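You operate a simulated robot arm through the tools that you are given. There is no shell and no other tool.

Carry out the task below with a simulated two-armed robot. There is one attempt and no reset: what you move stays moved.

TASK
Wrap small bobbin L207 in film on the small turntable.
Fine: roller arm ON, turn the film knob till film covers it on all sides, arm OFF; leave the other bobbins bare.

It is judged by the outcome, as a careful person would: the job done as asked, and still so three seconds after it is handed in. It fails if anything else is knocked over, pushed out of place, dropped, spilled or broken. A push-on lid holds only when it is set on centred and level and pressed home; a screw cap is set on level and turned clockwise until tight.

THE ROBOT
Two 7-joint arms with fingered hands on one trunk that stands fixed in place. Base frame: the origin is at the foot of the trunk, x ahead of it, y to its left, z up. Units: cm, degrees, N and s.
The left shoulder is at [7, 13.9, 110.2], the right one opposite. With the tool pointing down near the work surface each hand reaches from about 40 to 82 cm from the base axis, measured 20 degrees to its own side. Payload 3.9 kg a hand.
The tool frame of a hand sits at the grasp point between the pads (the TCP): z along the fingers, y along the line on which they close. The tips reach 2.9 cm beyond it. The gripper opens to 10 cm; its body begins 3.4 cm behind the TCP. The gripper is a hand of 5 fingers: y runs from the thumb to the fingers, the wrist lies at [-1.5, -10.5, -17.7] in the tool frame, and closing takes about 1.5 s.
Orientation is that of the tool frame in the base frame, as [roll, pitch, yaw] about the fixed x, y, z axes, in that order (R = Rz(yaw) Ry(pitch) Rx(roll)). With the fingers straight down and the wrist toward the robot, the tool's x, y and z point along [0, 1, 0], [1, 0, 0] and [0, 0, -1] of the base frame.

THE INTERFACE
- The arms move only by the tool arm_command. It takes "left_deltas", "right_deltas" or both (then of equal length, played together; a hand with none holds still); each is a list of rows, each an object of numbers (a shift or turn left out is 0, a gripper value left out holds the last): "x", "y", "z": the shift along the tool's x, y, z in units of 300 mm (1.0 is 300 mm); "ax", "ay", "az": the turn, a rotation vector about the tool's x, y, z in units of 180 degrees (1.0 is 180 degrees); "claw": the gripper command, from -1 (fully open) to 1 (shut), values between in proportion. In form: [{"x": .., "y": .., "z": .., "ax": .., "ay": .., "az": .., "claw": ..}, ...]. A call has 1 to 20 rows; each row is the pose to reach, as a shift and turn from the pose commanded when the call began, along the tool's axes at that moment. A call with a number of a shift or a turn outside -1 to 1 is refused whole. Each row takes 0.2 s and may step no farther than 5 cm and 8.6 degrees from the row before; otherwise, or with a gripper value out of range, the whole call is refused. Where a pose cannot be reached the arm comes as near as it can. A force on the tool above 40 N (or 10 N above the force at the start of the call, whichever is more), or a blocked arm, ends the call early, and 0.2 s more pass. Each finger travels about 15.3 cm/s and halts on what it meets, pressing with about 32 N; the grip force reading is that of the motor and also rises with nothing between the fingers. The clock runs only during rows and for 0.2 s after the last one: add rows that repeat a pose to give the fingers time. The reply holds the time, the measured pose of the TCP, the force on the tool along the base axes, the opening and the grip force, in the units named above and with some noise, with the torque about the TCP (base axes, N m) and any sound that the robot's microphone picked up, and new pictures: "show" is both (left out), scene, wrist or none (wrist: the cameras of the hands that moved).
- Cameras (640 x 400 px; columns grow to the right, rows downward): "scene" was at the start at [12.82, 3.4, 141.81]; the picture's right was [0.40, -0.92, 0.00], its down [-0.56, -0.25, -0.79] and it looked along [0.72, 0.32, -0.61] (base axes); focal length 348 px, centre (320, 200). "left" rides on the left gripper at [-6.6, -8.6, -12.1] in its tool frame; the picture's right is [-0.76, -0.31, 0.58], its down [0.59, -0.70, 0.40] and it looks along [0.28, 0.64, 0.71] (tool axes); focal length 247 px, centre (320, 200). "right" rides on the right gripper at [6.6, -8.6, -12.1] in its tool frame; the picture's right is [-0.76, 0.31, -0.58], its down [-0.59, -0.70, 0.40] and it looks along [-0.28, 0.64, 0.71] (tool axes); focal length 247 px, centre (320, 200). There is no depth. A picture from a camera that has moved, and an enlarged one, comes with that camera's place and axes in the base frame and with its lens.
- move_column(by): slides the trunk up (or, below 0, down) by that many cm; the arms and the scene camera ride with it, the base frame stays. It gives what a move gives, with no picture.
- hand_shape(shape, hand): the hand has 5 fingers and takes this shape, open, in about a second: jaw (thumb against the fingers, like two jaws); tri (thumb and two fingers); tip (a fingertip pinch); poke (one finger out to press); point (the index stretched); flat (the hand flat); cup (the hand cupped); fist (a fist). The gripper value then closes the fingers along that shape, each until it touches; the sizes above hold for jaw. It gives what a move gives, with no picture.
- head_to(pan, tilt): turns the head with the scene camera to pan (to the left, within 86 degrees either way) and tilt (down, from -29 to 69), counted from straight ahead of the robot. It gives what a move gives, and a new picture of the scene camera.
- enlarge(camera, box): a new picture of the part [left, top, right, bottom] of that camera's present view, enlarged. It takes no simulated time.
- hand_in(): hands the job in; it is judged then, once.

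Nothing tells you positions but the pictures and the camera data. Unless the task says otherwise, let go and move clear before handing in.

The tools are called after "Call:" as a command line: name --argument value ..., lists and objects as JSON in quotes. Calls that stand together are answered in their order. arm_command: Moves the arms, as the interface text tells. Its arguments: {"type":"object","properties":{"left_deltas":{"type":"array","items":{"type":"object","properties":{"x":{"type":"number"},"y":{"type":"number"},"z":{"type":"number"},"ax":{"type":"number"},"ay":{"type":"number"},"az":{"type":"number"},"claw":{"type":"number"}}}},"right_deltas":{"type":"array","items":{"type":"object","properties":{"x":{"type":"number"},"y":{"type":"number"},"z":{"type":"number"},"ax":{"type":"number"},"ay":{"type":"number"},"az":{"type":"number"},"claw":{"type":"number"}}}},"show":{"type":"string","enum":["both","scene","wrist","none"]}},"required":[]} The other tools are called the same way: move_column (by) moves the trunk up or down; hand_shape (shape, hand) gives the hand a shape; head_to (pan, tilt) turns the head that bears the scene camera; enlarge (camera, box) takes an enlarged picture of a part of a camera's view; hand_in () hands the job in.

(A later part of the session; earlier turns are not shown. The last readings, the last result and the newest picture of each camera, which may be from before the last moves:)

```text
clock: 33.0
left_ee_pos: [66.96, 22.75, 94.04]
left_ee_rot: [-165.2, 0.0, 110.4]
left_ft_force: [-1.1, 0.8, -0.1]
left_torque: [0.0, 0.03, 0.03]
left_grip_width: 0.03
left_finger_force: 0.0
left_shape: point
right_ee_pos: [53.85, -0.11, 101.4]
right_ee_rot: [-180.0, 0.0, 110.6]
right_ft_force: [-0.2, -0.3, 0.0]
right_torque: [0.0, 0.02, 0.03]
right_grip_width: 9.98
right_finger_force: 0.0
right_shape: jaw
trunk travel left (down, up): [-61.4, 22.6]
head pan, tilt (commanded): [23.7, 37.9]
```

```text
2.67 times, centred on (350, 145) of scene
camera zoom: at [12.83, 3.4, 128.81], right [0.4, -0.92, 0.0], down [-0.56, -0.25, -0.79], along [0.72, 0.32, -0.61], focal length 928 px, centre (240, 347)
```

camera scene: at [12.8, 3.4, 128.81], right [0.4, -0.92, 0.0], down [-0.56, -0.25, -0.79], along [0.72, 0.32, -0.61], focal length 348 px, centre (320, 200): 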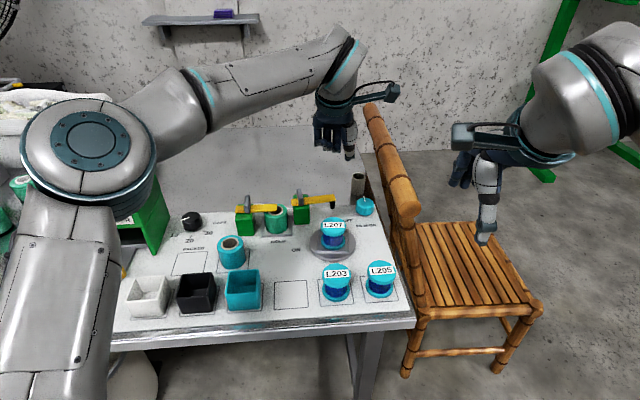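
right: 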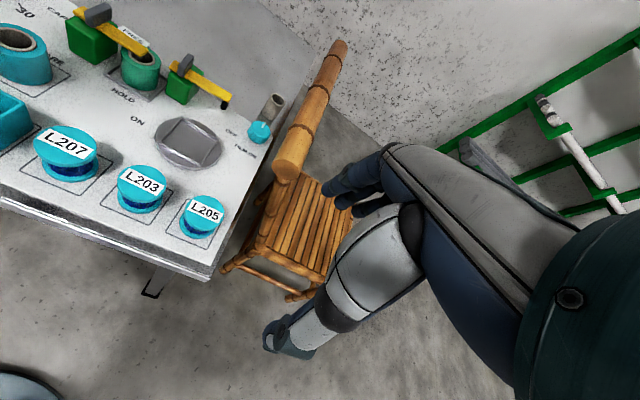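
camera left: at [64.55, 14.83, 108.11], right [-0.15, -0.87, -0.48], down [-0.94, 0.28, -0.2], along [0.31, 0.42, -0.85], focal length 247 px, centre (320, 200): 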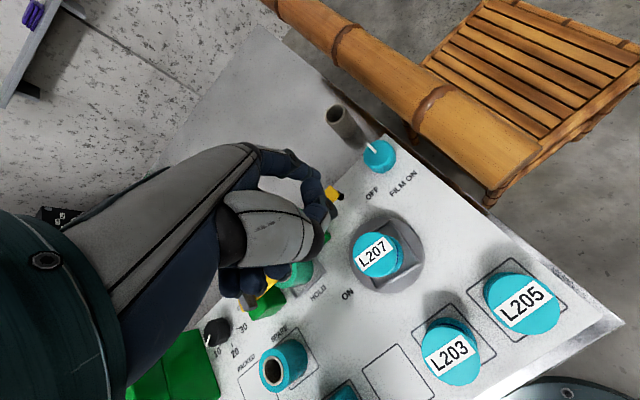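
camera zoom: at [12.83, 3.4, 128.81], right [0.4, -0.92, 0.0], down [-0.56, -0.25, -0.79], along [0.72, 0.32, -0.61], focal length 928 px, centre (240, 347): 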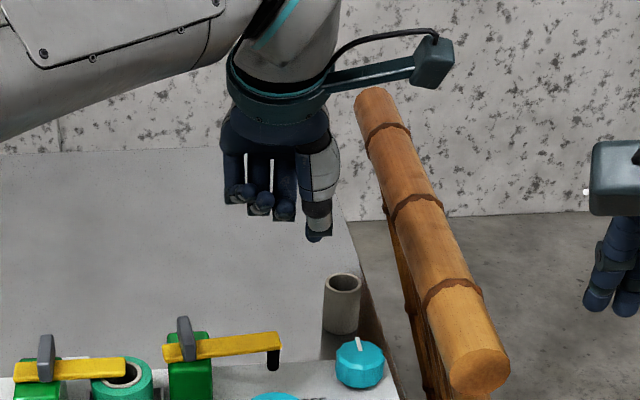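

Opening doesn't change the pointing shape, so it isn't a clean poker. Straight jaw fingers are simple vertical columns, so I'll check how a closed jaw looks.

Call:
hand_shape --shape "jaw" --hand "left"

Call:
arm_command --left_deltas '[{"ax": -0.04, "claw": 0}, {"ax": -0.083, "claw": 0.5}, {"ax": -0.083, "claw": 1}, {"ax": -0.083, "claw": 1}, {"ax": -0.083, "claw": 1}, {"ax": -0.083, "claw": 1}, {"ax": -0.083, "claw": 1}, {"ax": -0.083, "claw": 1}]' --show "none"

Call:
enlarge --camera "left" --box '[180, 120, 440, 340]'

Call:
enlarge --camera "right" --box '[150, 0, 350, 140]'

Call:
enlarge --camera "scene" --box '[280, 70, 420, 220]'

```text
clock: 33.9
left_ee_pos: [67.01, 22.82, 93.99]
left_ee_rot: [-165.1, 0.1, 110.4]
left_ft_force: [-0.8, 0.1, 0.0]
left_torque: [-0.03, 0.01, 0.0]
left_grip_width: 10.0
left_finger_force: 0.0
left_shape: jaw
right_ee_pos: [53.8, -0.17, 101.53]
right_ee_rot: [-180.0, -0.1, 110.5]
right_ft_force: [0.9, -0.4, -0.5]
right_torque: [-0.05, 0.02, -0.02]
right_grip_width: 9.96
right_finger_force: 0.1
right_shape: jaw
trunk travel left (down, up): [-61.4, 22.6]
head pan, tilt (commanded): [23.7, 37.9]
```

```text
clock: 35.7
left_ee_pos: [67.08, 22.76, 94.08]
left_ee_rot: [180.0, 0.0, 110.4]
left_ft_force: [0.0, -1.3, 0.5]
left_torque: [0.02, -0.01, -0.04]
left_grip_width: 0.01
left_finger_force: 32.7
left_shape: jaw
right_ee_pos: [53.87, -0.14, 101.46]
right_ee_rot: [180.0, 0.0, 110.5]
right_ft_force: [0.0, -0.7, -0.5]
right_torque: [0.02, -0.01, 0.03]
right_grip_width: 9.99
right_finger_force: 0.0
right_shape: jaw
trunk travel left (down, up): [-61.4, 22.6]
head pan, tilt (commanded): [23.7, 37.9]
```

```text
1.82 times, centred on (310, 230) of left
camera zoom: at [61.37, 13.62, 106.28], right [-0.02, -0.82, -0.58], down [-0.86, 0.31, -0.4], along [0.5, 0.49, -0.71], focal length 449 px, centre (338, 146)
```

zoom: 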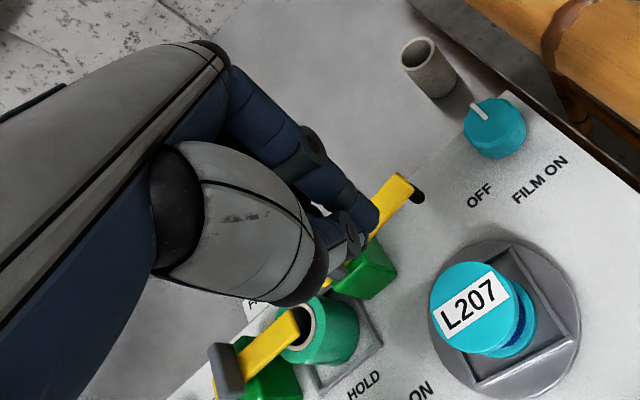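

```text
2.86 times, centred on (250, 70) of right
camera zoom: at [43.41, 3.03, 113.56], right [0.55, -0.6, 0.58], down [-0.45, -0.8, -0.4], along [0.7, -0.04, -0.71], focal length 706 px, centre (520, 571)
```

zoom: 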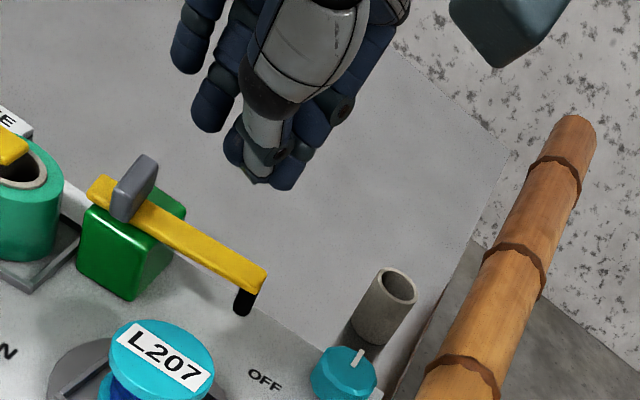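

```text
2.67 times, centred on (350, 145) of scene
camera zoom: at [12.83, 3.4, 128.81], right [0.4, -0.92, 0.0], down [-0.56, -0.25, -0.79], along [0.72, 0.32, -0.61], focal length 928 px, centre (240, 347)
```

zoom: 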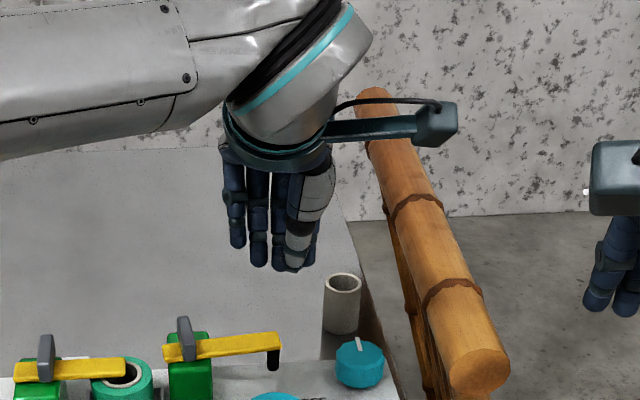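

The closed jaw gives straight vertical fingers, with the thumb, middle and ring tips lowest. I'll use that cluster to draw the roller arm round from its far side. First I'll move high above the far side of the bar.

Call:
arm_command --left_deltas '[{"x": 0.02, "y": 0.087, "z": 0.02, "az": -0.02}, {"x": 0.04, "y": 0.174, "z": 0.04, "az": -0.045}, {"x": 0.06, "y": 0.262, "z": 0.06, "az": -0.07}, {"x": 0.081, "y": 0.349, "z": 0.08, "az": -0.087}, {"x": 0.101, "y": 0.436, "z": 0.1, "az": -0.087}, {"x": 0.101, "y": 0.436, "z": 0.1, "az": -0.087}]' --show "both"

Call:
enlarge --camera "left" --box '[220, 140, 480, 340]'

Call:
enlarge --camera "right" --box '[170, 0, 350, 140]'

```text
clock: 37.1
left_ee_pos: [77.94, 30.06, 90.95]
left_ee_rot: [179.9, 0.2, 126.0]
left_ft_force: [0.0, -0.7, 0.0]
left_torque: [-0.02, 0.0, 0.0]
left_grip_width: 0.0
left_finger_force: 32.1
left_shape: jaw
right_ee_pos: [53.64, 0.02, 101.54]
right_ee_rot: [180.0, 0.0, 110.5]
right_ft_force: [0.9, 0.4, 0.7]
right_torque: [-0.01, -0.02, -0.02]
right_grip_width: 9.98
right_finger_force: 0.1
right_shape: jaw
trunk travel left (down, up): [-61.4, 22.6]
head pan, tilt (commanded): [23.7, 37.9]
camera scene: at [12.67, 3.51, 128.83], right [0.4, -0.92, 0.0], down [-0.56, -0.25, -0.79], along [0.72, 0.32, -0.61], focal length 348 px, centre (320, 200)
camera left: at [74.9, 19.69, 103.21], right [0.2, -0.79, -0.58], down [-0.91, 0.06, -0.4], along [0.35, 0.61, -0.71], focal length 247 px, centre (320, 200)
```

scene: 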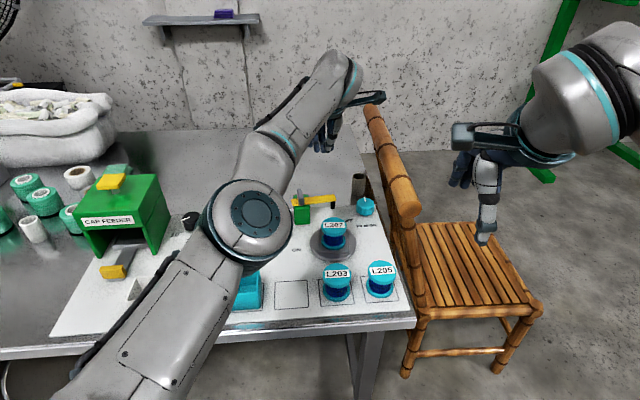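
left: 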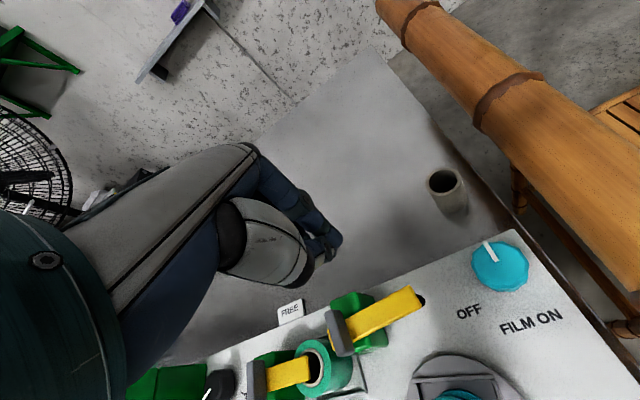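

```text
2.00 times, centred on (350, 240) of left
camera zoom: at [74.9, 19.69, 103.21], right [0.2, -0.79, -0.58], down [-0.91, 0.06, -0.4], along [0.35, 0.61, -0.71], focal length 494 px, centre (260, 120)
```

zoom: 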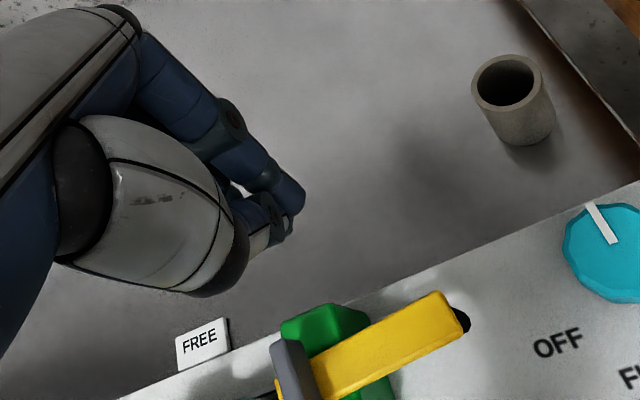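

```text
2.86 times, centred on (260, 70) of right
camera zoom: at [43.27, 3.13, 113.62], right [0.55, -0.6, 0.58], down [-0.45, -0.8, -0.4], along [0.7, -0.04, -0.71], focal length 706 px, centre (491, 571)
```

zoom: 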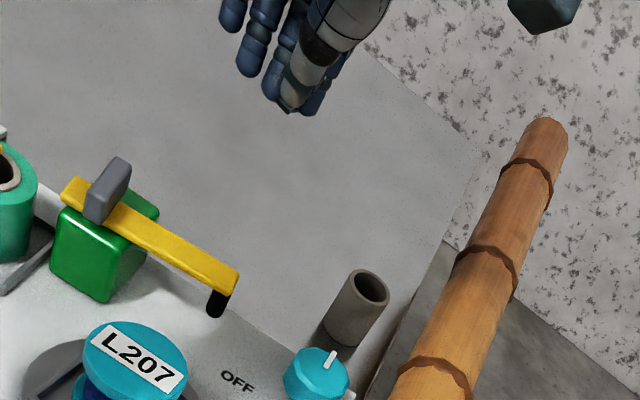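

From above I can now measure the bar well: its pivot is at (72.3, 34.2), its tip at (76.8, 27.0), and its top at z≈77.8. I'll tilt the hand slightly forward, move clear of the far side, and descend part-way to check.

Call:
arm_command --left_deltas '[{"x": -0.02, "y": 0.02, "ax": -0.033}, {"x": -0.04, "y": 0.037, "ax": -0.067}, {"x": -0.04, "y": 0.037, "z": 0.1, "ax": -0.067}, {"x": -0.04, "y": 0.037, "z": 0.2, "ax": -0.067}, {"x": -0.04, "y": 0.037, "z": 0.29, "ax": -0.067}, {"x": -0.04, "y": 0.037, "z": 0.29, "ax": -0.067}]' --show "both"

Call:
enlarge --camera "left" --box '[220, 140, 480, 340]'

Call:
enlarge --camera "right" --box '[170, 20, 310, 140]'

Call:
enlarge --camera "scene" --box '[280, 130, 400, 220]'

```text
clock: 38.5
left_ee_pos: [79.84, 29.95, 82.37]
left_ee_rot: [167.9, -0.1, 126.2]
left_ft_force: [0.5, 0.8, 0.3]
left_torque: [-0.03, -0.02, -0.02]
left_grip_width: 0.0
left_finger_force: 32.0
left_shape: jaw
right_ee_pos: [53.75, -0.14, 101.38]
right_ee_rot: [-180.0, 0.0, 110.4]
right_ft_force: [0.1, 0.2, -0.5]
right_torque: [0.01, -0.03, -0.02]
right_grip_width: 9.99
right_finger_force: 0.0
right_shape: jaw
trunk travel left (down, up): [-61.4, 22.6]
head pan, tilt (commanded): [23.7, 37.9]
camera scene: at [12.79, 3.38, 128.82], right [0.4, -0.92, 0.0], down [-0.56, -0.25, -0.79], along [0.72, 0.32, -0.61], focal length 348 px, centre (320, 200)
camera left: at [74.94, 18.24, 92.55], right [0.3, -0.72, -0.63], down [-0.83, 0.12, -0.54], along [0.46, 0.69, -0.56], focal length 247 px, centre (320, 200)
```

scene: 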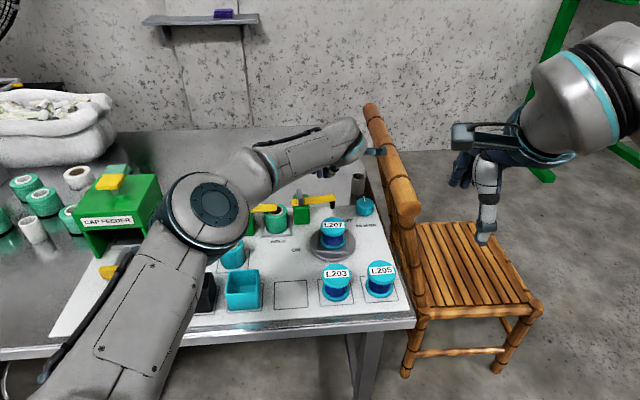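
left: 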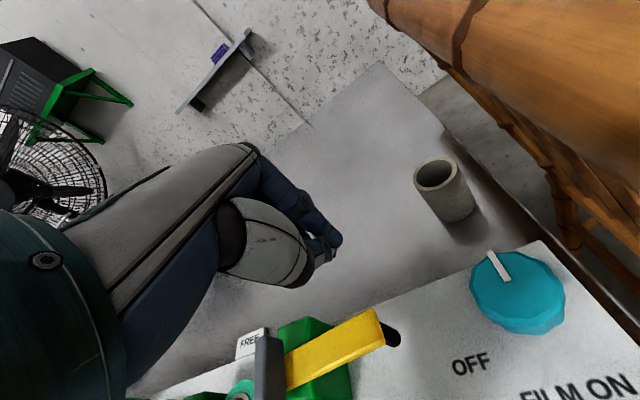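

```text
2.00 times, centred on (350, 240) of left
camera zoom: at [74.94, 18.24, 92.55], right [0.3, -0.72, -0.63], down [-0.83, 0.12, -0.54], along [0.46, 0.69, -0.56], focal length 494 px, centre (260, 120)
```

zoom: 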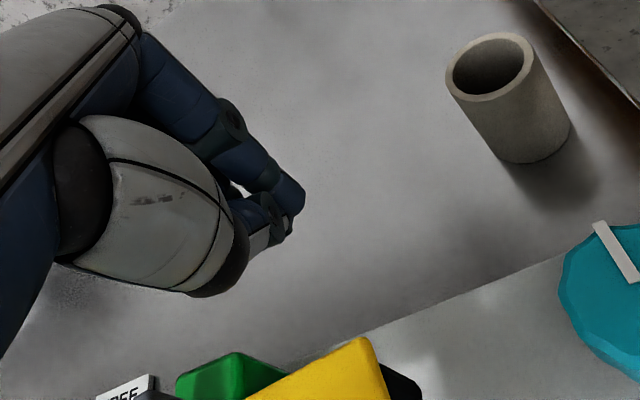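

```text
3.33 times, centred on (240, 80) of right
camera zoom: at [43.37, 3.01, 113.57], right [0.55, -0.6, 0.58], down [-0.45, -0.8, -0.4], along [0.7, -0.04, -0.71], focal length 823 px, centre (587, 600)
```

zoom: 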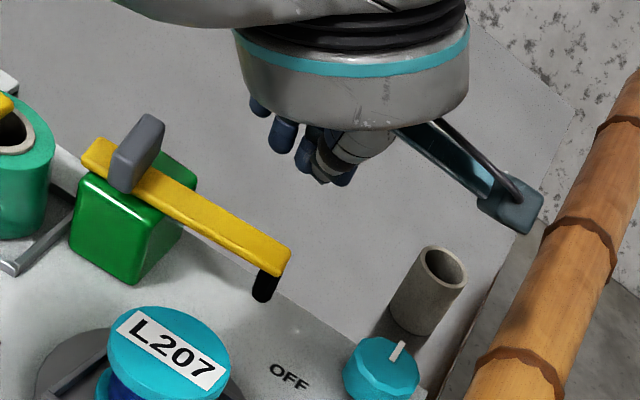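

```text
4.44 times, centred on (340, 175) of scene
camera zoom: at [12.79, 3.38, 128.82], right [0.4, -0.92, 0.0], down [-0.56, -0.25, -0.79], along [0.72, 0.32, -0.61], focal length 1546 px, centre (231, 311)
```

zoom: 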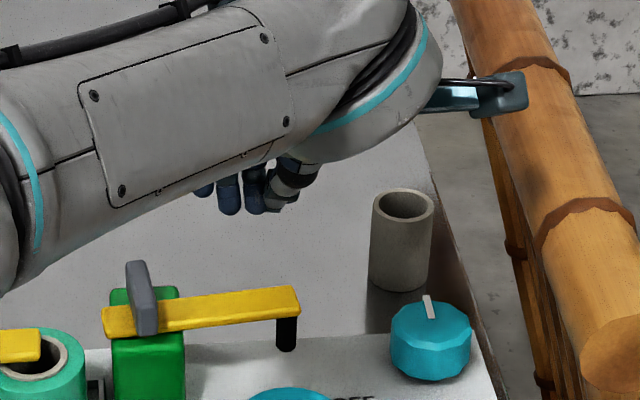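

The hand is on the far side of the bar with about 2 cm clearance. I'll descend so the fingertips are just below bar level.

Call:
arm_command --left_deltas '[{"y": -0.008, "z": 0.04}, {"y": -0.016, "z": 0.078}, {"y": -0.0243, "z": 0.114}, {"y": -0.0243, "z": 0.114}]' --show "both"

Call:
enlarge --camera "right" --box '[170, 20, 310, 140]'

Call:
enlarge --camera "scene" --box '[280, 140, 400, 230]'

```text
clock: 39.5
left_ee_pos: [79.79, 29.79, 78.91]
left_ee_rot: [168.0, 0.0, 126.0]
left_ft_force: [-0.4, 0.7, -0.8]
left_torque: [-0.01, 0.03, 0.0]
left_grip_width: 0.02
left_finger_force: 31.9
left_shape: jaw
right_ee_pos: [53.69, -0.14, 101.45]
right_ee_rot: [179.9, -0.1, 110.5]
right_ft_force: [-0.1, 0.4, -0.8]
right_torque: [0.0, 0.01, 0.02]
right_grip_width: 9.98
right_finger_force: 0.1
right_shape: jaw
trunk travel left (down, up): [-61.4, 22.6]
head pan, tilt (commanded): [23.7, 37.9]
camera scene: at [12.8, 3.39, 128.81], right [0.4, -0.92, 0.0], down [-0.56, -0.25, -0.79], along [0.72, 0.32, -0.61], focal length 348 px, centre (320, 200)
camera left: at [75.02, 18.11, 89.04], right [0.3, -0.72, -0.63], down [-0.83, 0.12, -0.54], along [0.46, 0.69, -0.56], focal length 247 px, centre (320, 200)
```

scene: 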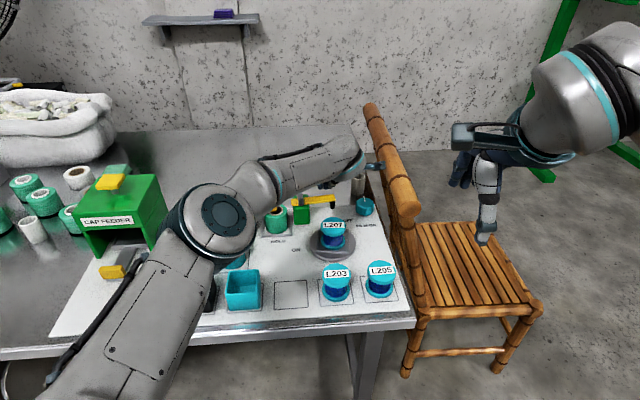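
left: 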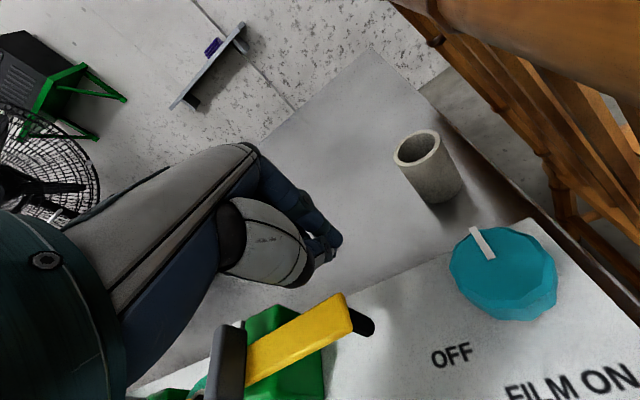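

```text
3.33 times, centred on (240, 80) of right
camera zoom: at [43.39, 3.02, 113.57], right [0.55, -0.6, 0.58], down [-0.45, -0.8, -0.4], along [0.7, -0.04, -0.71], focal length 823 px, centre (587, 600)
```

zoom: 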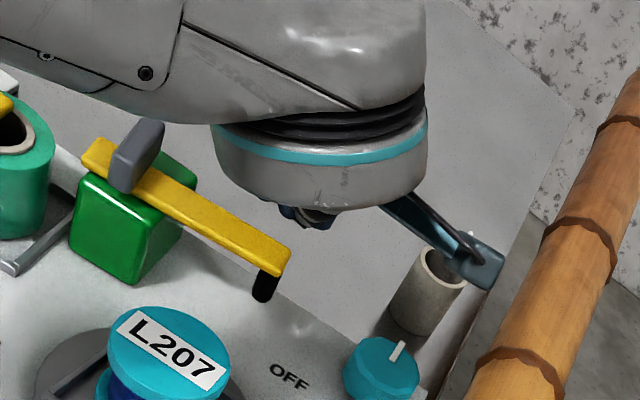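

```text
4.44 times, centred on (340, 185) of scene
camera zoom: at [12.8, 3.39, 128.81], right [0.4, -0.92, 0.0], down [-0.56, -0.25, -0.79], along [0.72, 0.32, -0.61], focal length 1546 px, centre (231, 267)
```

zoom: 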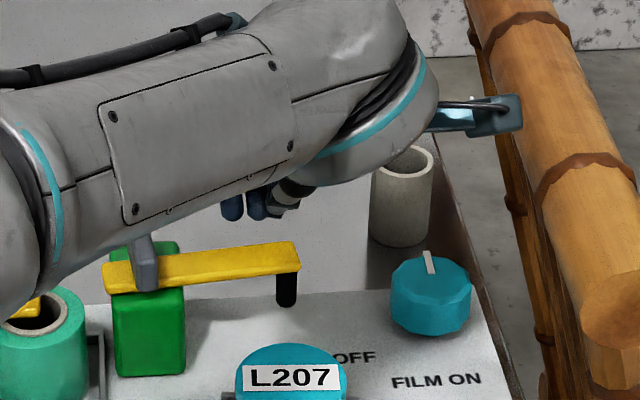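

Fingertips are at bar level on its far side with no contact. I'll sweep gently toward me to begin turning the roller arm.

Call:
arm_command --left_deltas '[{"x": 0.004, "y": -0.02, "z": -0.0043}, {"x": 0.0075, "y": -0.0406, "z": -0.0086}, {"x": 0.011, "y": -0.0675, "z": -0.0144}, {"x": 0.0095, "y": -0.096, "z": -0.0205}, {"x": 0.0082, "y": -0.1247, "z": -0.0265}, {"x": 0.0082, "y": -0.1247, "z": -0.0265}]' --show "both"

Call:
enlarge --camera "right" --box '[150, 30, 290, 150]'

Call:
enlarge --camera "scene" --box '[280, 160, 400, 250]'

```text
clock: 40.9
left_ee_pos: [76.63, 27.56, 78.69]
left_ee_rot: [167.8, -0.1, 126.2]
left_ft_force: [0.4, 0.1, -0.2]
left_torque: [0.02, 0.01, 0.0]
left_grip_width: 0.0
left_finger_force: 31.6
left_shape: jaw
right_ee_pos: [53.79, -0.13, 101.54]
right_ee_rot: [-180.0, 0.0, 110.6]
right_ft_force: [0.1, 0.7, 0.8]
right_torque: [-0.02, 0.01, -0.01]
right_grip_width: 9.97
right_finger_force: 0.1
right_shape: jaw
trunk travel left (down, up): [-61.4, 22.6]
head pan, tilt (commanded): [23.7, 37.9]
camera scene: at [12.84, 3.41, 128.81], right [0.4, -0.92, 0.0], down [-0.56, -0.25, -0.79], along [0.72, 0.32, -0.61], focal length 348 px, centre (320, 200)
camera left: at [71.65, 15.99, 88.85], right [0.3, -0.72, -0.63], down [-0.83, 0.12, -0.54], along [0.46, 0.69, -0.56], focal length 247 px, centre (320, 200)
```

scene: 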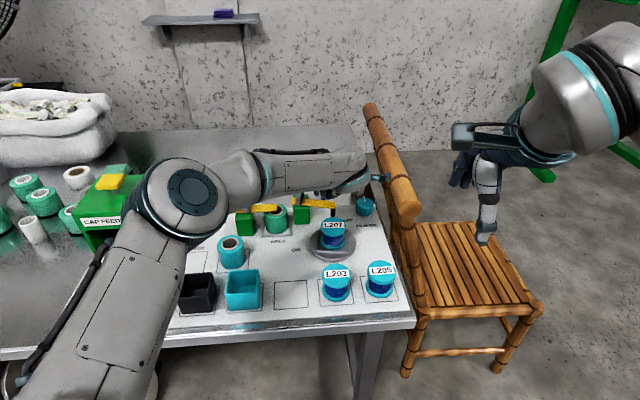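
left: 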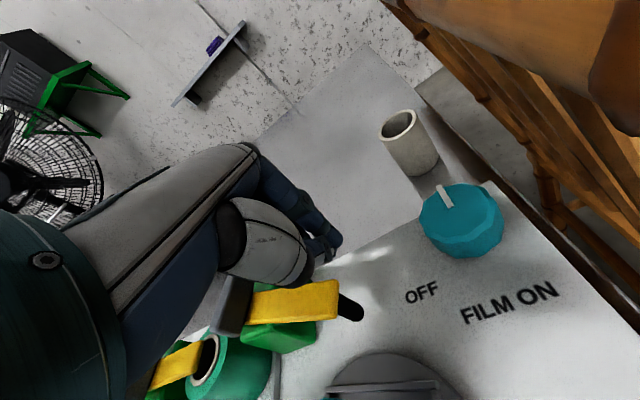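

```text
3.33 times, centred on (220, 90) of right
camera zoom: at [43.42, 3.05, 113.55], right [0.55, -0.6, 0.58], down [-0.45, -0.8, -0.4], along [0.7, -0.04, -0.71], focal length 823 px, centre (653, 567)
```

zoom: 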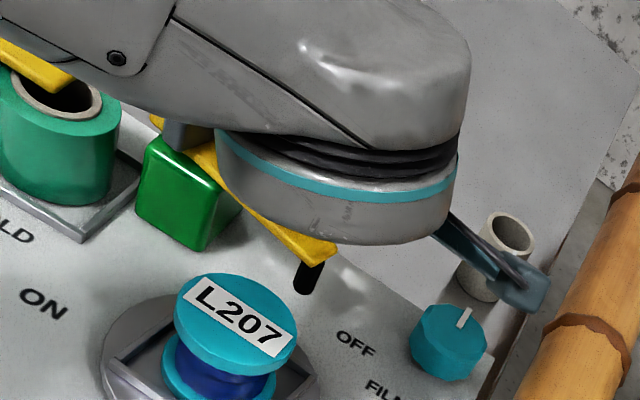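

```text
4.44 times, centred on (340, 205) of scene
camera zoom: at [12.84, 3.41, 128.81], right [0.4, -0.92, 0.0], down [-0.56, -0.25, -0.79], along [0.72, 0.32, -0.61], focal length 1546 px, centre (231, 178)
```

zoom: 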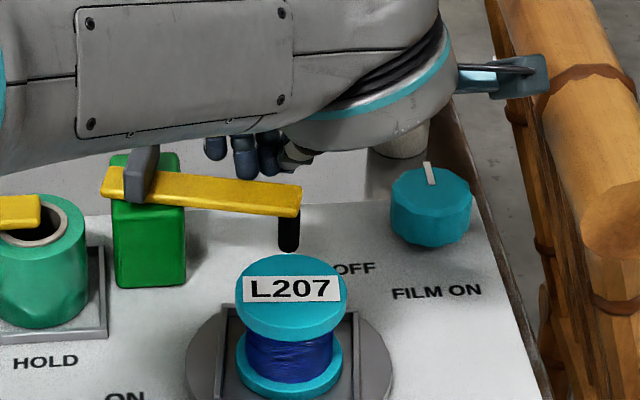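

The arm is turning freely toward the turntable. I'll keep sweeping round slowly.

Call:
arm_command --left_deltas '[{"x": -0.004, "y": -0.025, "z": -0.0053}, {"x": -0.0081, "y": -0.0501, "z": -0.0107}, {"x": 0.0, "y": -0.075, "z": -0.016}, {"x": 0.0078, "y": -0.0992, "z": -0.0211}, {"x": 0.0078, "y": -0.0992, "z": -0.0211}]' --show "both"

Call:
enlarge --camera "right" --box '[130, 40, 270, 160]'

Call:
enlarge --camera "scene" --box '[280, 170, 400, 260]'

```text
clock: 42.1
left_ee_pos: [73.87, 26.31, 78.69]
left_ee_rot: [168.0, 0.1, 126.1]
left_ft_force: [0.6, 0.1, 0.8]
left_torque: [-0.02, 0.0, 0.01]
left_grip_width: 0.0
left_finger_force: 31.6
left_shape: jaw
right_ee_pos: [53.72, -0.11, 101.46]
right_ee_rot: [180.0, 0.0, 110.3]
right_ft_force: [-0.2, 0.0, 0.4]
right_torque: [0.02, 0.0, -0.02]
right_grip_width: 10.0
right_finger_force: 0.0
right_shape: jaw
trunk travel left (down, up): [-61.4, 22.6]
head pan, tilt (commanded): [23.7, 37.9]
camera scene: at [12.84, 3.4, 128.81], right [0.4, -0.92, 0.0], down [-0.56, -0.25, -0.79], along [0.72, 0.32, -0.61], focal length 348 px, centre (320, 200)
camera left: at [69.02, 14.57, 88.94], right [0.3, -0.72, -0.63], down [-0.83, 0.12, -0.54], along [0.46, 0.69, -0.56], focal length 247 px, centre (320, 200)
```

scene: 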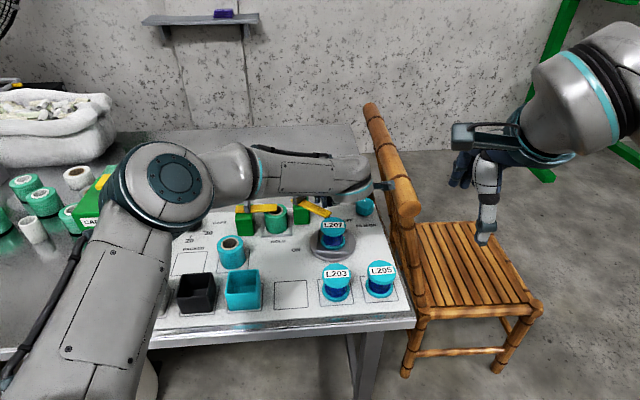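
left: 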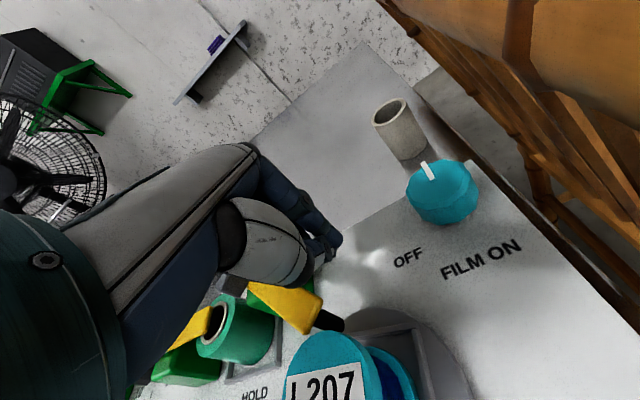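

```text
3.33 times, centred on (200, 100) of right
camera zoom: at [43.43, 3.03, 113.55], right [0.55, -0.6, 0.58], down [-0.45, -0.8, -0.4], along [0.7, -0.04, -0.71], focal length 823 px, centre (720, 533)
```

zoom: 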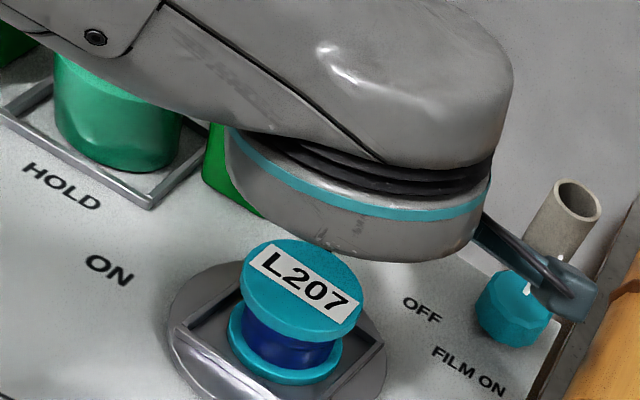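

```text
4.44 times, centred on (340, 215) of scene
camera zoom: at [12.84, 3.4, 128.81], right [0.4, -0.92, 0.0], down [-0.56, -0.25, -0.79], along [0.72, 0.32, -0.61], focal length 1546 px, centre (231, 133)
```

zoom: 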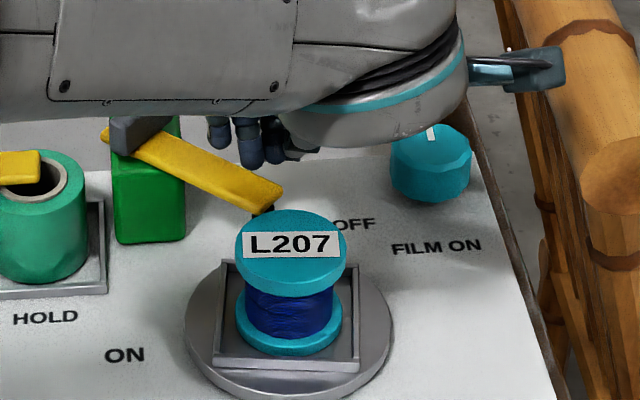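

The roller arm now points close to the bobbin. I'll continue in small steps and watch for a stop or contact.

Call:
arm_command --left_deltas '[{"x": 0.011, "y": -0.0204, "z": -0.0044}, {"x": 0.0221, "y": -0.0408, "z": -0.0087}, {"x": 0.0221, "y": -0.0408, "z": -0.0087}]' --show "both"

Call:
enlarge --camera "left" --box '[200, 180, 460, 400]'

Call:
enlarge --camera "scene" --box '[280, 170, 400, 260]'

```text
clock: 42.9
left_ee_pos: [72.41, 26.08, 78.87]
left_ee_rot: [168.0, 0.0, 126.1]
left_ft_force: [0.0, -0.2, -0.2]
left_torque: [0.01, -0.02, 0.02]
left_grip_width: 0.0
left_finger_force: 32.2
left_shape: jaw
right_ee_pos: [53.78, -0.15, 101.38]
right_ee_rot: [-180.0, 0.0, 110.5]
right_ft_force: [0.0, -0.4, 0.5]
right_torque: [0.01, 0.0, -0.03]
right_grip_width: 9.95
right_finger_force: 0.1
right_shape: jaw
trunk travel left (down, up): [-61.4, 22.6]
head pan, tilt (commanded): [23.7, 37.9]
camera scene: at [12.84, 3.4, 128.81], right [0.4, -0.92, 0.0], down [-0.56, -0.25, -0.79], along [0.72, 0.32, -0.61], focal length 348 px, centre (320, 200)
camera left: at [67.62, 14.31, 88.98], right [0.3, -0.72, -0.63], down [-0.84, 0.12, -0.54], along [0.46, 0.69, -0.56], focal length 247 px, centre (320, 200)
```

scene: 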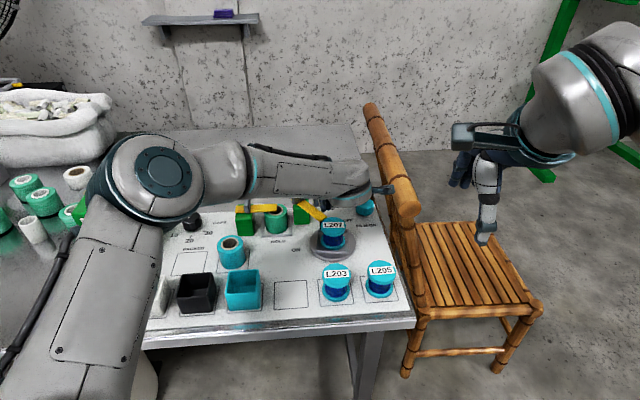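
left: 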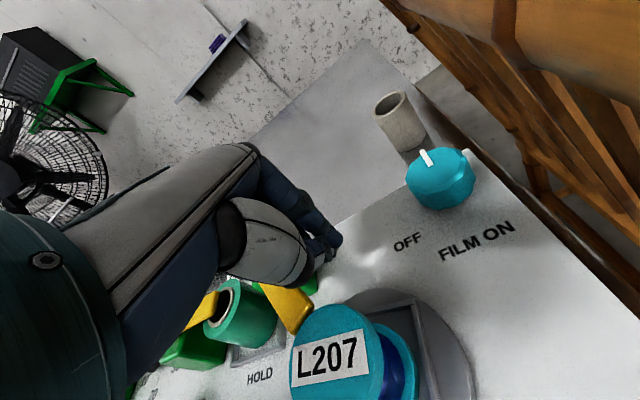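

```text
1.82 times, centred on (330, 290) of left
camera zoom: at [67.62, 14.31, 88.98], right [0.3, -0.72, -0.63], down [-0.84, 0.12, -0.54], along [0.46, 0.69, -0.56], focal length 449 px, centre (302, 36)
```

zoom: 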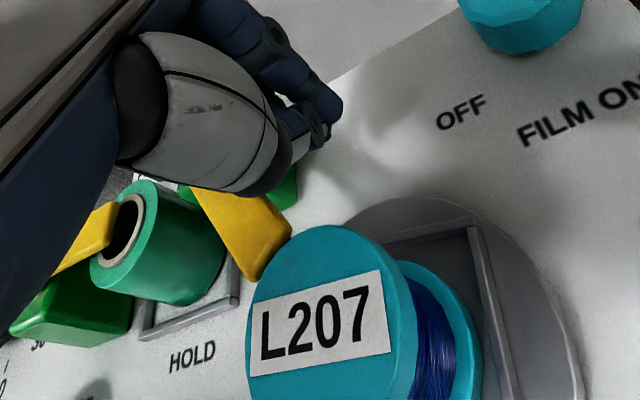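

```text
4.44 times, centred on (340, 215) of scene
camera zoom: at [12.84, 3.4, 128.81], right [0.4, -0.92, 0.0], down [-0.56, -0.25, -0.79], along [0.72, 0.32, -0.61], focal length 1546 px, centre (231, 133)
```

zoom: 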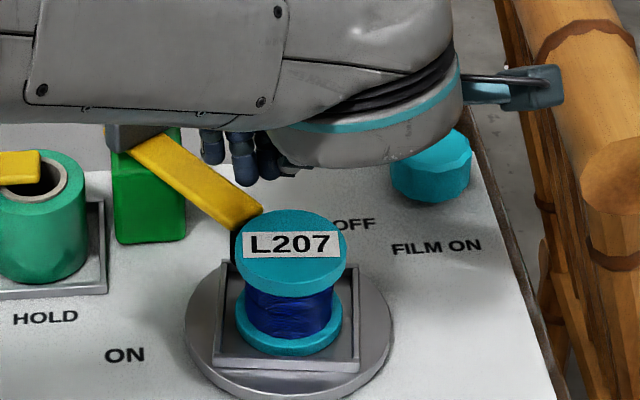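

The bar is still moving freely, past the bobbin toward ON. I'll keep guiding it round, staying clear of the bobbin.

Call:
arm_command --left_deltas '[{"x": 0.013, "y": -0.015, "z": -0.0032}, {"x": 0.0262, "y": -0.0297, "z": -0.0063}, {"x": 0.05, "y": -0.0297, "z": -0.0063}, {"x": 0.05, "y": -0.0297, "z": -0.0063}]' --show "none"

Call:
enlarge --camera "left" --box '[200, 180, 460, 400]'

Call:
enlarge --camera "scene" --box '[280, 170, 400, 260]'

```text
clock: 43.9
left_ee_pos: [71.15, 25.91, 78.86]
left_ee_rot: [167.8, 0.2, 125.4]
left_ft_force: [20.6, -27.4, 3.8]
left_torque: [-0.5, -0.43, -0.27]
left_grip_width: 0.0
left_finger_force: 32.0
left_shape: jaw
right_ee_pos: [53.99, -0.47, 101.34]
right_ee_rot: [180.0, -0.2, 110.4]
right_ft_force: [0.3, 0.2, 0.8]
right_torque: [-0.02, 0.01, -0.02]
right_grip_width: 9.99
right_finger_force: 0.1
right_shape: jaw
trunk travel left (down, up): [-61.4, 22.6]
head pan, tilt (commanded): [23.7, 37.9]
```

```text
1.82 times, centred on (330, 290) of left
camera zoom: at [66.2, 14.22, 88.99], right [0.29, -0.72, -0.63], down [-0.83, 0.13, -0.54], along [0.47, 0.68, -0.56], focal length 449 px, centre (302, 36)
```

zoom: 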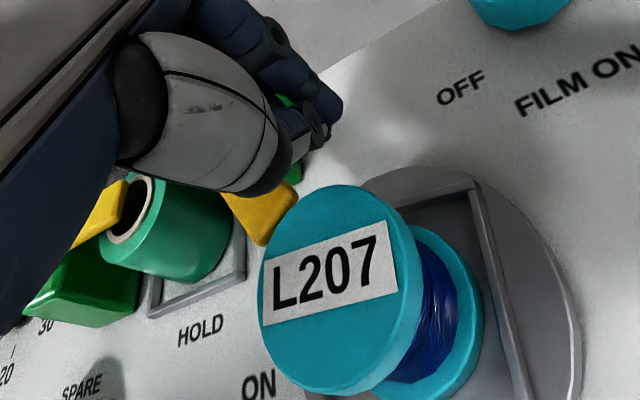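

```text
4.44 times, centred on (340, 215) of scene
camera zoom: at [13.1, 2.94, 128.79], right [0.4, -0.92, 0.0], down [-0.56, -0.24, -0.79], along [0.72, 0.32, -0.62], focal length 1546 px, centre (231, 133)
```

zoom: 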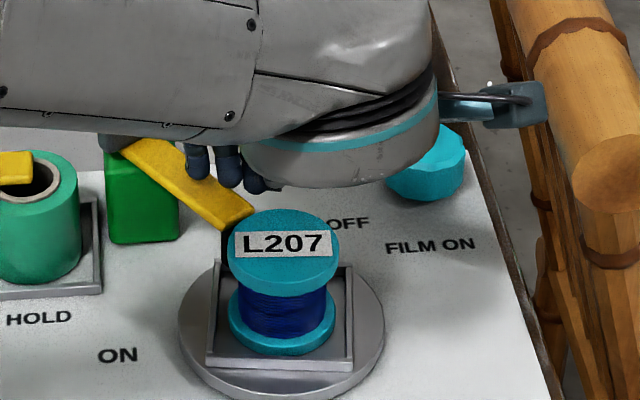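

The bar has reached a firm stop (34 N), so this is the ON end. I'll back off from the bar and rise clear.

Call:
arm_command --left_deltas '[{"x": -0.03, "y": 0.015, "z": 0.003}, {"x": -0.06, "y": 0.03, "z": 0.006}, {"x": -0.06, "y": 0.04, "z": -0.04}, {"x": -0.06, "y": 0.06, "z": -0.13}, {"x": -0.06, "y": 0.085, "z": -0.25}, {"x": -0.06, "y": 0.11, "z": -0.37}, {"x": -0.06, "y": 0.11, "z": -0.37}]' --show "both"

Call:
enlarge --camera "right" --box '[130, 40, 290, 180]'

Call:
enlarge --camera "scene" --box '[280, 170, 400, 260]'

```text
clock: 45.5
left_ee_pos: [72.61, 26.15, 90.25]
left_ee_rot: [168.0, 0.0, 126.0]
left_ft_force: [-0.2, 0.6, -0.5]
left_torque: [-0.02, 0.02, 0.01]
left_grip_width: 0.0
left_finger_force: 31.9
left_shape: jaw
right_ee_pos: [53.69, -0.19, 101.37]
right_ee_rot: [-180.0, 0.0, 110.5]
right_ft_force: [0.5, -0.1, -0.2]
right_torque: [-0.02, 0.03, -0.01]
right_grip_width: 9.97
right_finger_force: 0.1
right_shape: jaw
trunk travel left (down, up): [-61.4, 22.6]
head pan, tilt (commanded): [23.7, 37.9]
camera scene: at [12.89, 3.41, 128.8], right [0.4, -0.92, 0.0], down [-0.56, -0.25, -0.79], along [0.72, 0.32, -0.62], focal length 348 px, centre (320, 200)
camera left: at [67.8, 14.35, 100.45], right [0.3, -0.72, -0.63], down [-0.84, 0.12, -0.54], along [0.46, 0.69, -0.56], focal length 247 px, centre (320, 200)
```

scene: 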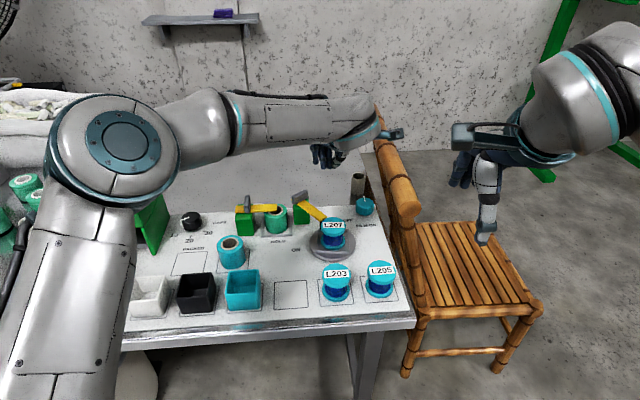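
left: 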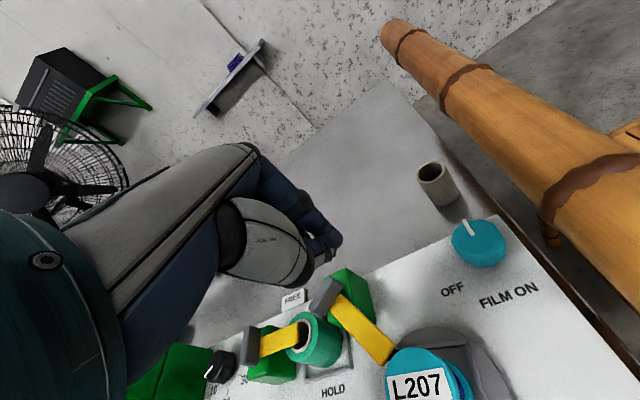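

```text
2.86 times, centred on (210, 110) of right
camera zoom: at [43.46, 3.04, 113.53], right [0.55, -0.6, 0.58], down [-0.45, -0.8, -0.4], along [0.7, -0.04, -0.71], focal length 706 px, centre (634, 457)
```

zoom: 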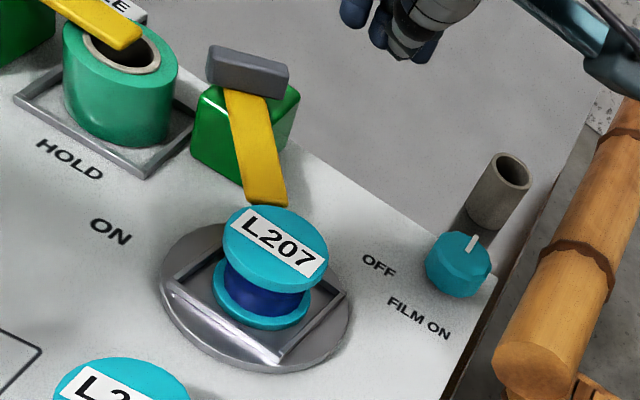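

```text
4.44 times, centred on (340, 215) of scene
camera zoom: at [12.89, 3.41, 128.8], right [0.4, -0.92, 0.0], down [-0.56, -0.25, -0.79], along [0.72, 0.32, -0.62], focal length 1546 px, centre (231, 133)
```

zoom: 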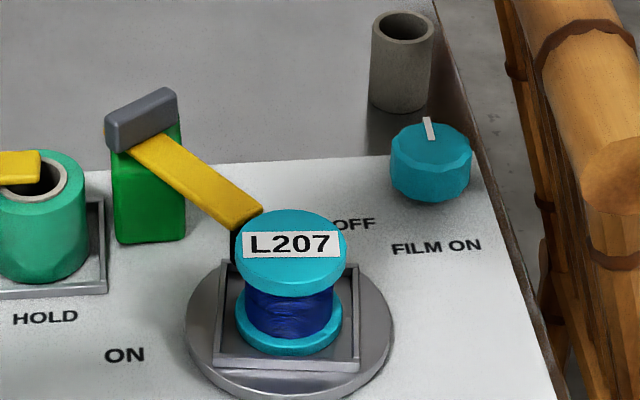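

The roller arm is at ON against the bobbin. Now I'll look closely at the film knob and the nearby chair rail before planning the turn.

Call:
enlarge --camera "left" --box '[420, 190, 560, 310]'

Call:
enlarge --camera "scene" --box '[340, 180, 400, 230]'

Call:
enlarge --camera "right" --box '[210, 80, 290, 150]'

```text
3.33 times, centred on (490, 250) of left
camera zoom: at [67.8, 14.35, 100.45], right [0.3, -0.72, -0.63], down [-0.84, 0.12, -0.54], along [0.46, 0.69, -0.56], focal length 823 px, centre (-247, 33)
```

zoom: 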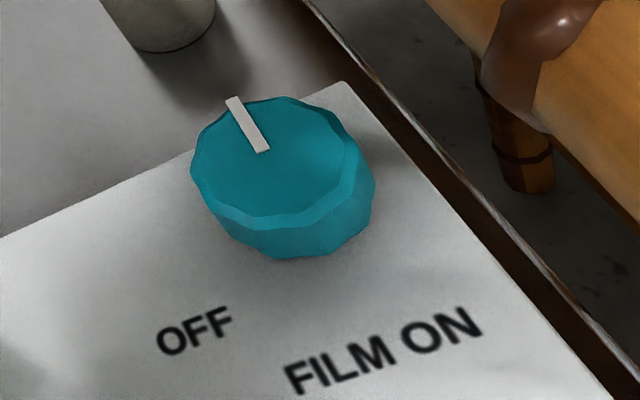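

```text
8.00 times, centred on (370, 205) of scene
camera zoom: at [12.89, 3.41, 128.8], right [0.4, -0.92, 0.0], down [-0.56, -0.25, -0.79], along [0.72, 0.32, -0.62], focal length 2783 px, centre (-80, 160)
```

zoom: 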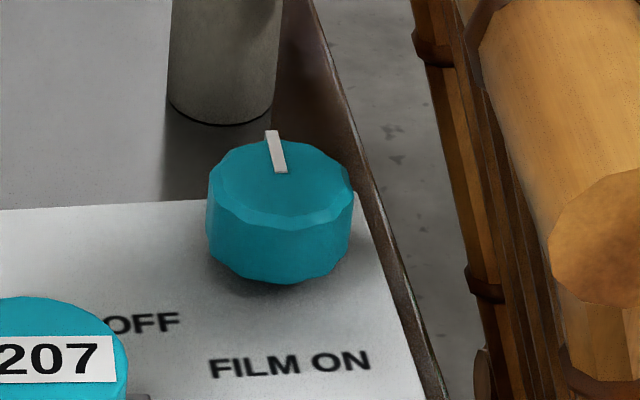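

```text
5.71 times, centred on (250, 115) of right
camera zoom: at [43.46, 3.04, 113.53], right [0.55, -0.6, 0.58], down [-0.45, -0.8, -0.4], along [0.7, -0.04, -0.71], focal length 1411 px, centre (720, 686)
```

zoom: 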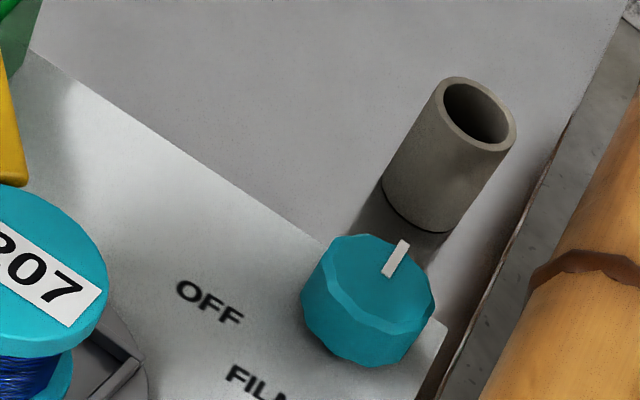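

The knob sits about 3.5 cm from the chair's thick bamboo rail, so I'll bring the hand in leaning from the left. I'll set that orientation up high first.

Call:
arm_command --left_deltas '[{"ax": 0.033, "y": 0.01, "z": -0.03}, {"ax": 0.067, "y": 0.02, "z": -0.06}, {"ax": 0.067, "y": 0.02, "z": -0.06}]' --show "none"

Call:
arm_command --left_deltas '[{"ay": -0.04, "claw": 1}, {"ay": -0.08, "claw": 0.3}, {"ay": -0.12, "claw": -0.3}, {"ay": -0.156, "claw": -0.3}, {"ay": -0.156, "claw": -0.3}]' --show "both"

```text
clock: 46.3
left_ee_pos: [72.93, 25.97, 92.25]
left_ee_rot: [-179.9, 0.0, 126.2]
left_ft_force: [0.3, -0.2, 0.2]
left_torque: [0.0, 0.04, -0.03]
left_grip_width: 0.0
left_finger_force: 31.6
left_shape: jaw
right_ee_pos: [53.8, -0.11, 101.46]
right_ee_rot: [-179.9, 0.0, 110.5]
right_ft_force: [0.5, -0.2, 0.5]
right_torque: [0.02, -0.01, -0.01]
right_grip_width: 9.98
right_finger_force: 0.1
right_shape: jaw
trunk travel left (down, up): [-61.4, 22.6]
head pan, tilt (commanded): [23.7, 37.9]
```

```text
clock: 47.5
left_ee_pos: [72.85, 25.92, 92.18]
left_ee_rot: [179.9, 28.1, 126.1]
left_ft_force: [0.0, 0.0, 0.7]
left_torque: [-0.01, 0.0, 0.03]
left_grip_width: 6.47
left_finger_force: 0.1
left_shape: jaw
right_ee_pos: [53.86, -0.13, 101.46]
right_ee_rot: [180.0, -0.1, 110.5]
right_ft_force: [-0.7, -0.8, 0.4]
right_torque: [-0.03, -0.01, -0.02]
right_grip_width: 9.98
right_finger_force: 0.1
right_shape: jaw
trunk travel left (down, up): [-61.4, 22.6]
head pan, tilt (commanded): [23.7, 37.9]
camera scene: at [12.83, 3.35, 128.81], right [0.4, -0.92, 0.0], down [-0.56, -0.25, -0.79], along [0.72, 0.32, -0.61], focal length 348 px, centre (320, 200)
camera left: at [66.04, 20.82, 106.15], right [0.31, -0.94, -0.15], down [-0.76, -0.15, -0.63], along [0.57, 0.31, -0.76], focal length 247 px, centre (320, 200)
```

scene: 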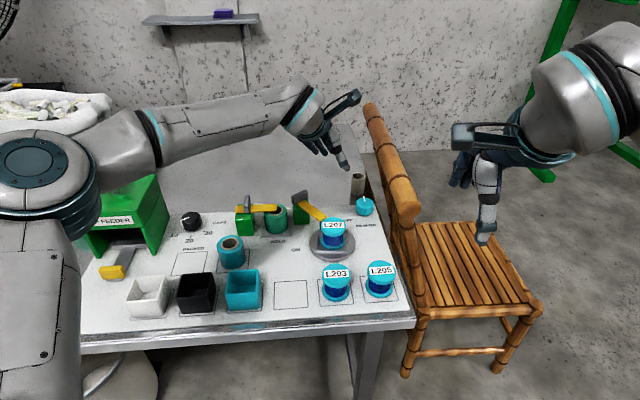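
left: 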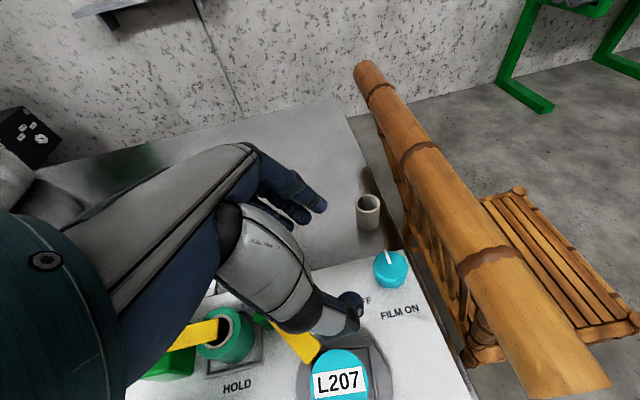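

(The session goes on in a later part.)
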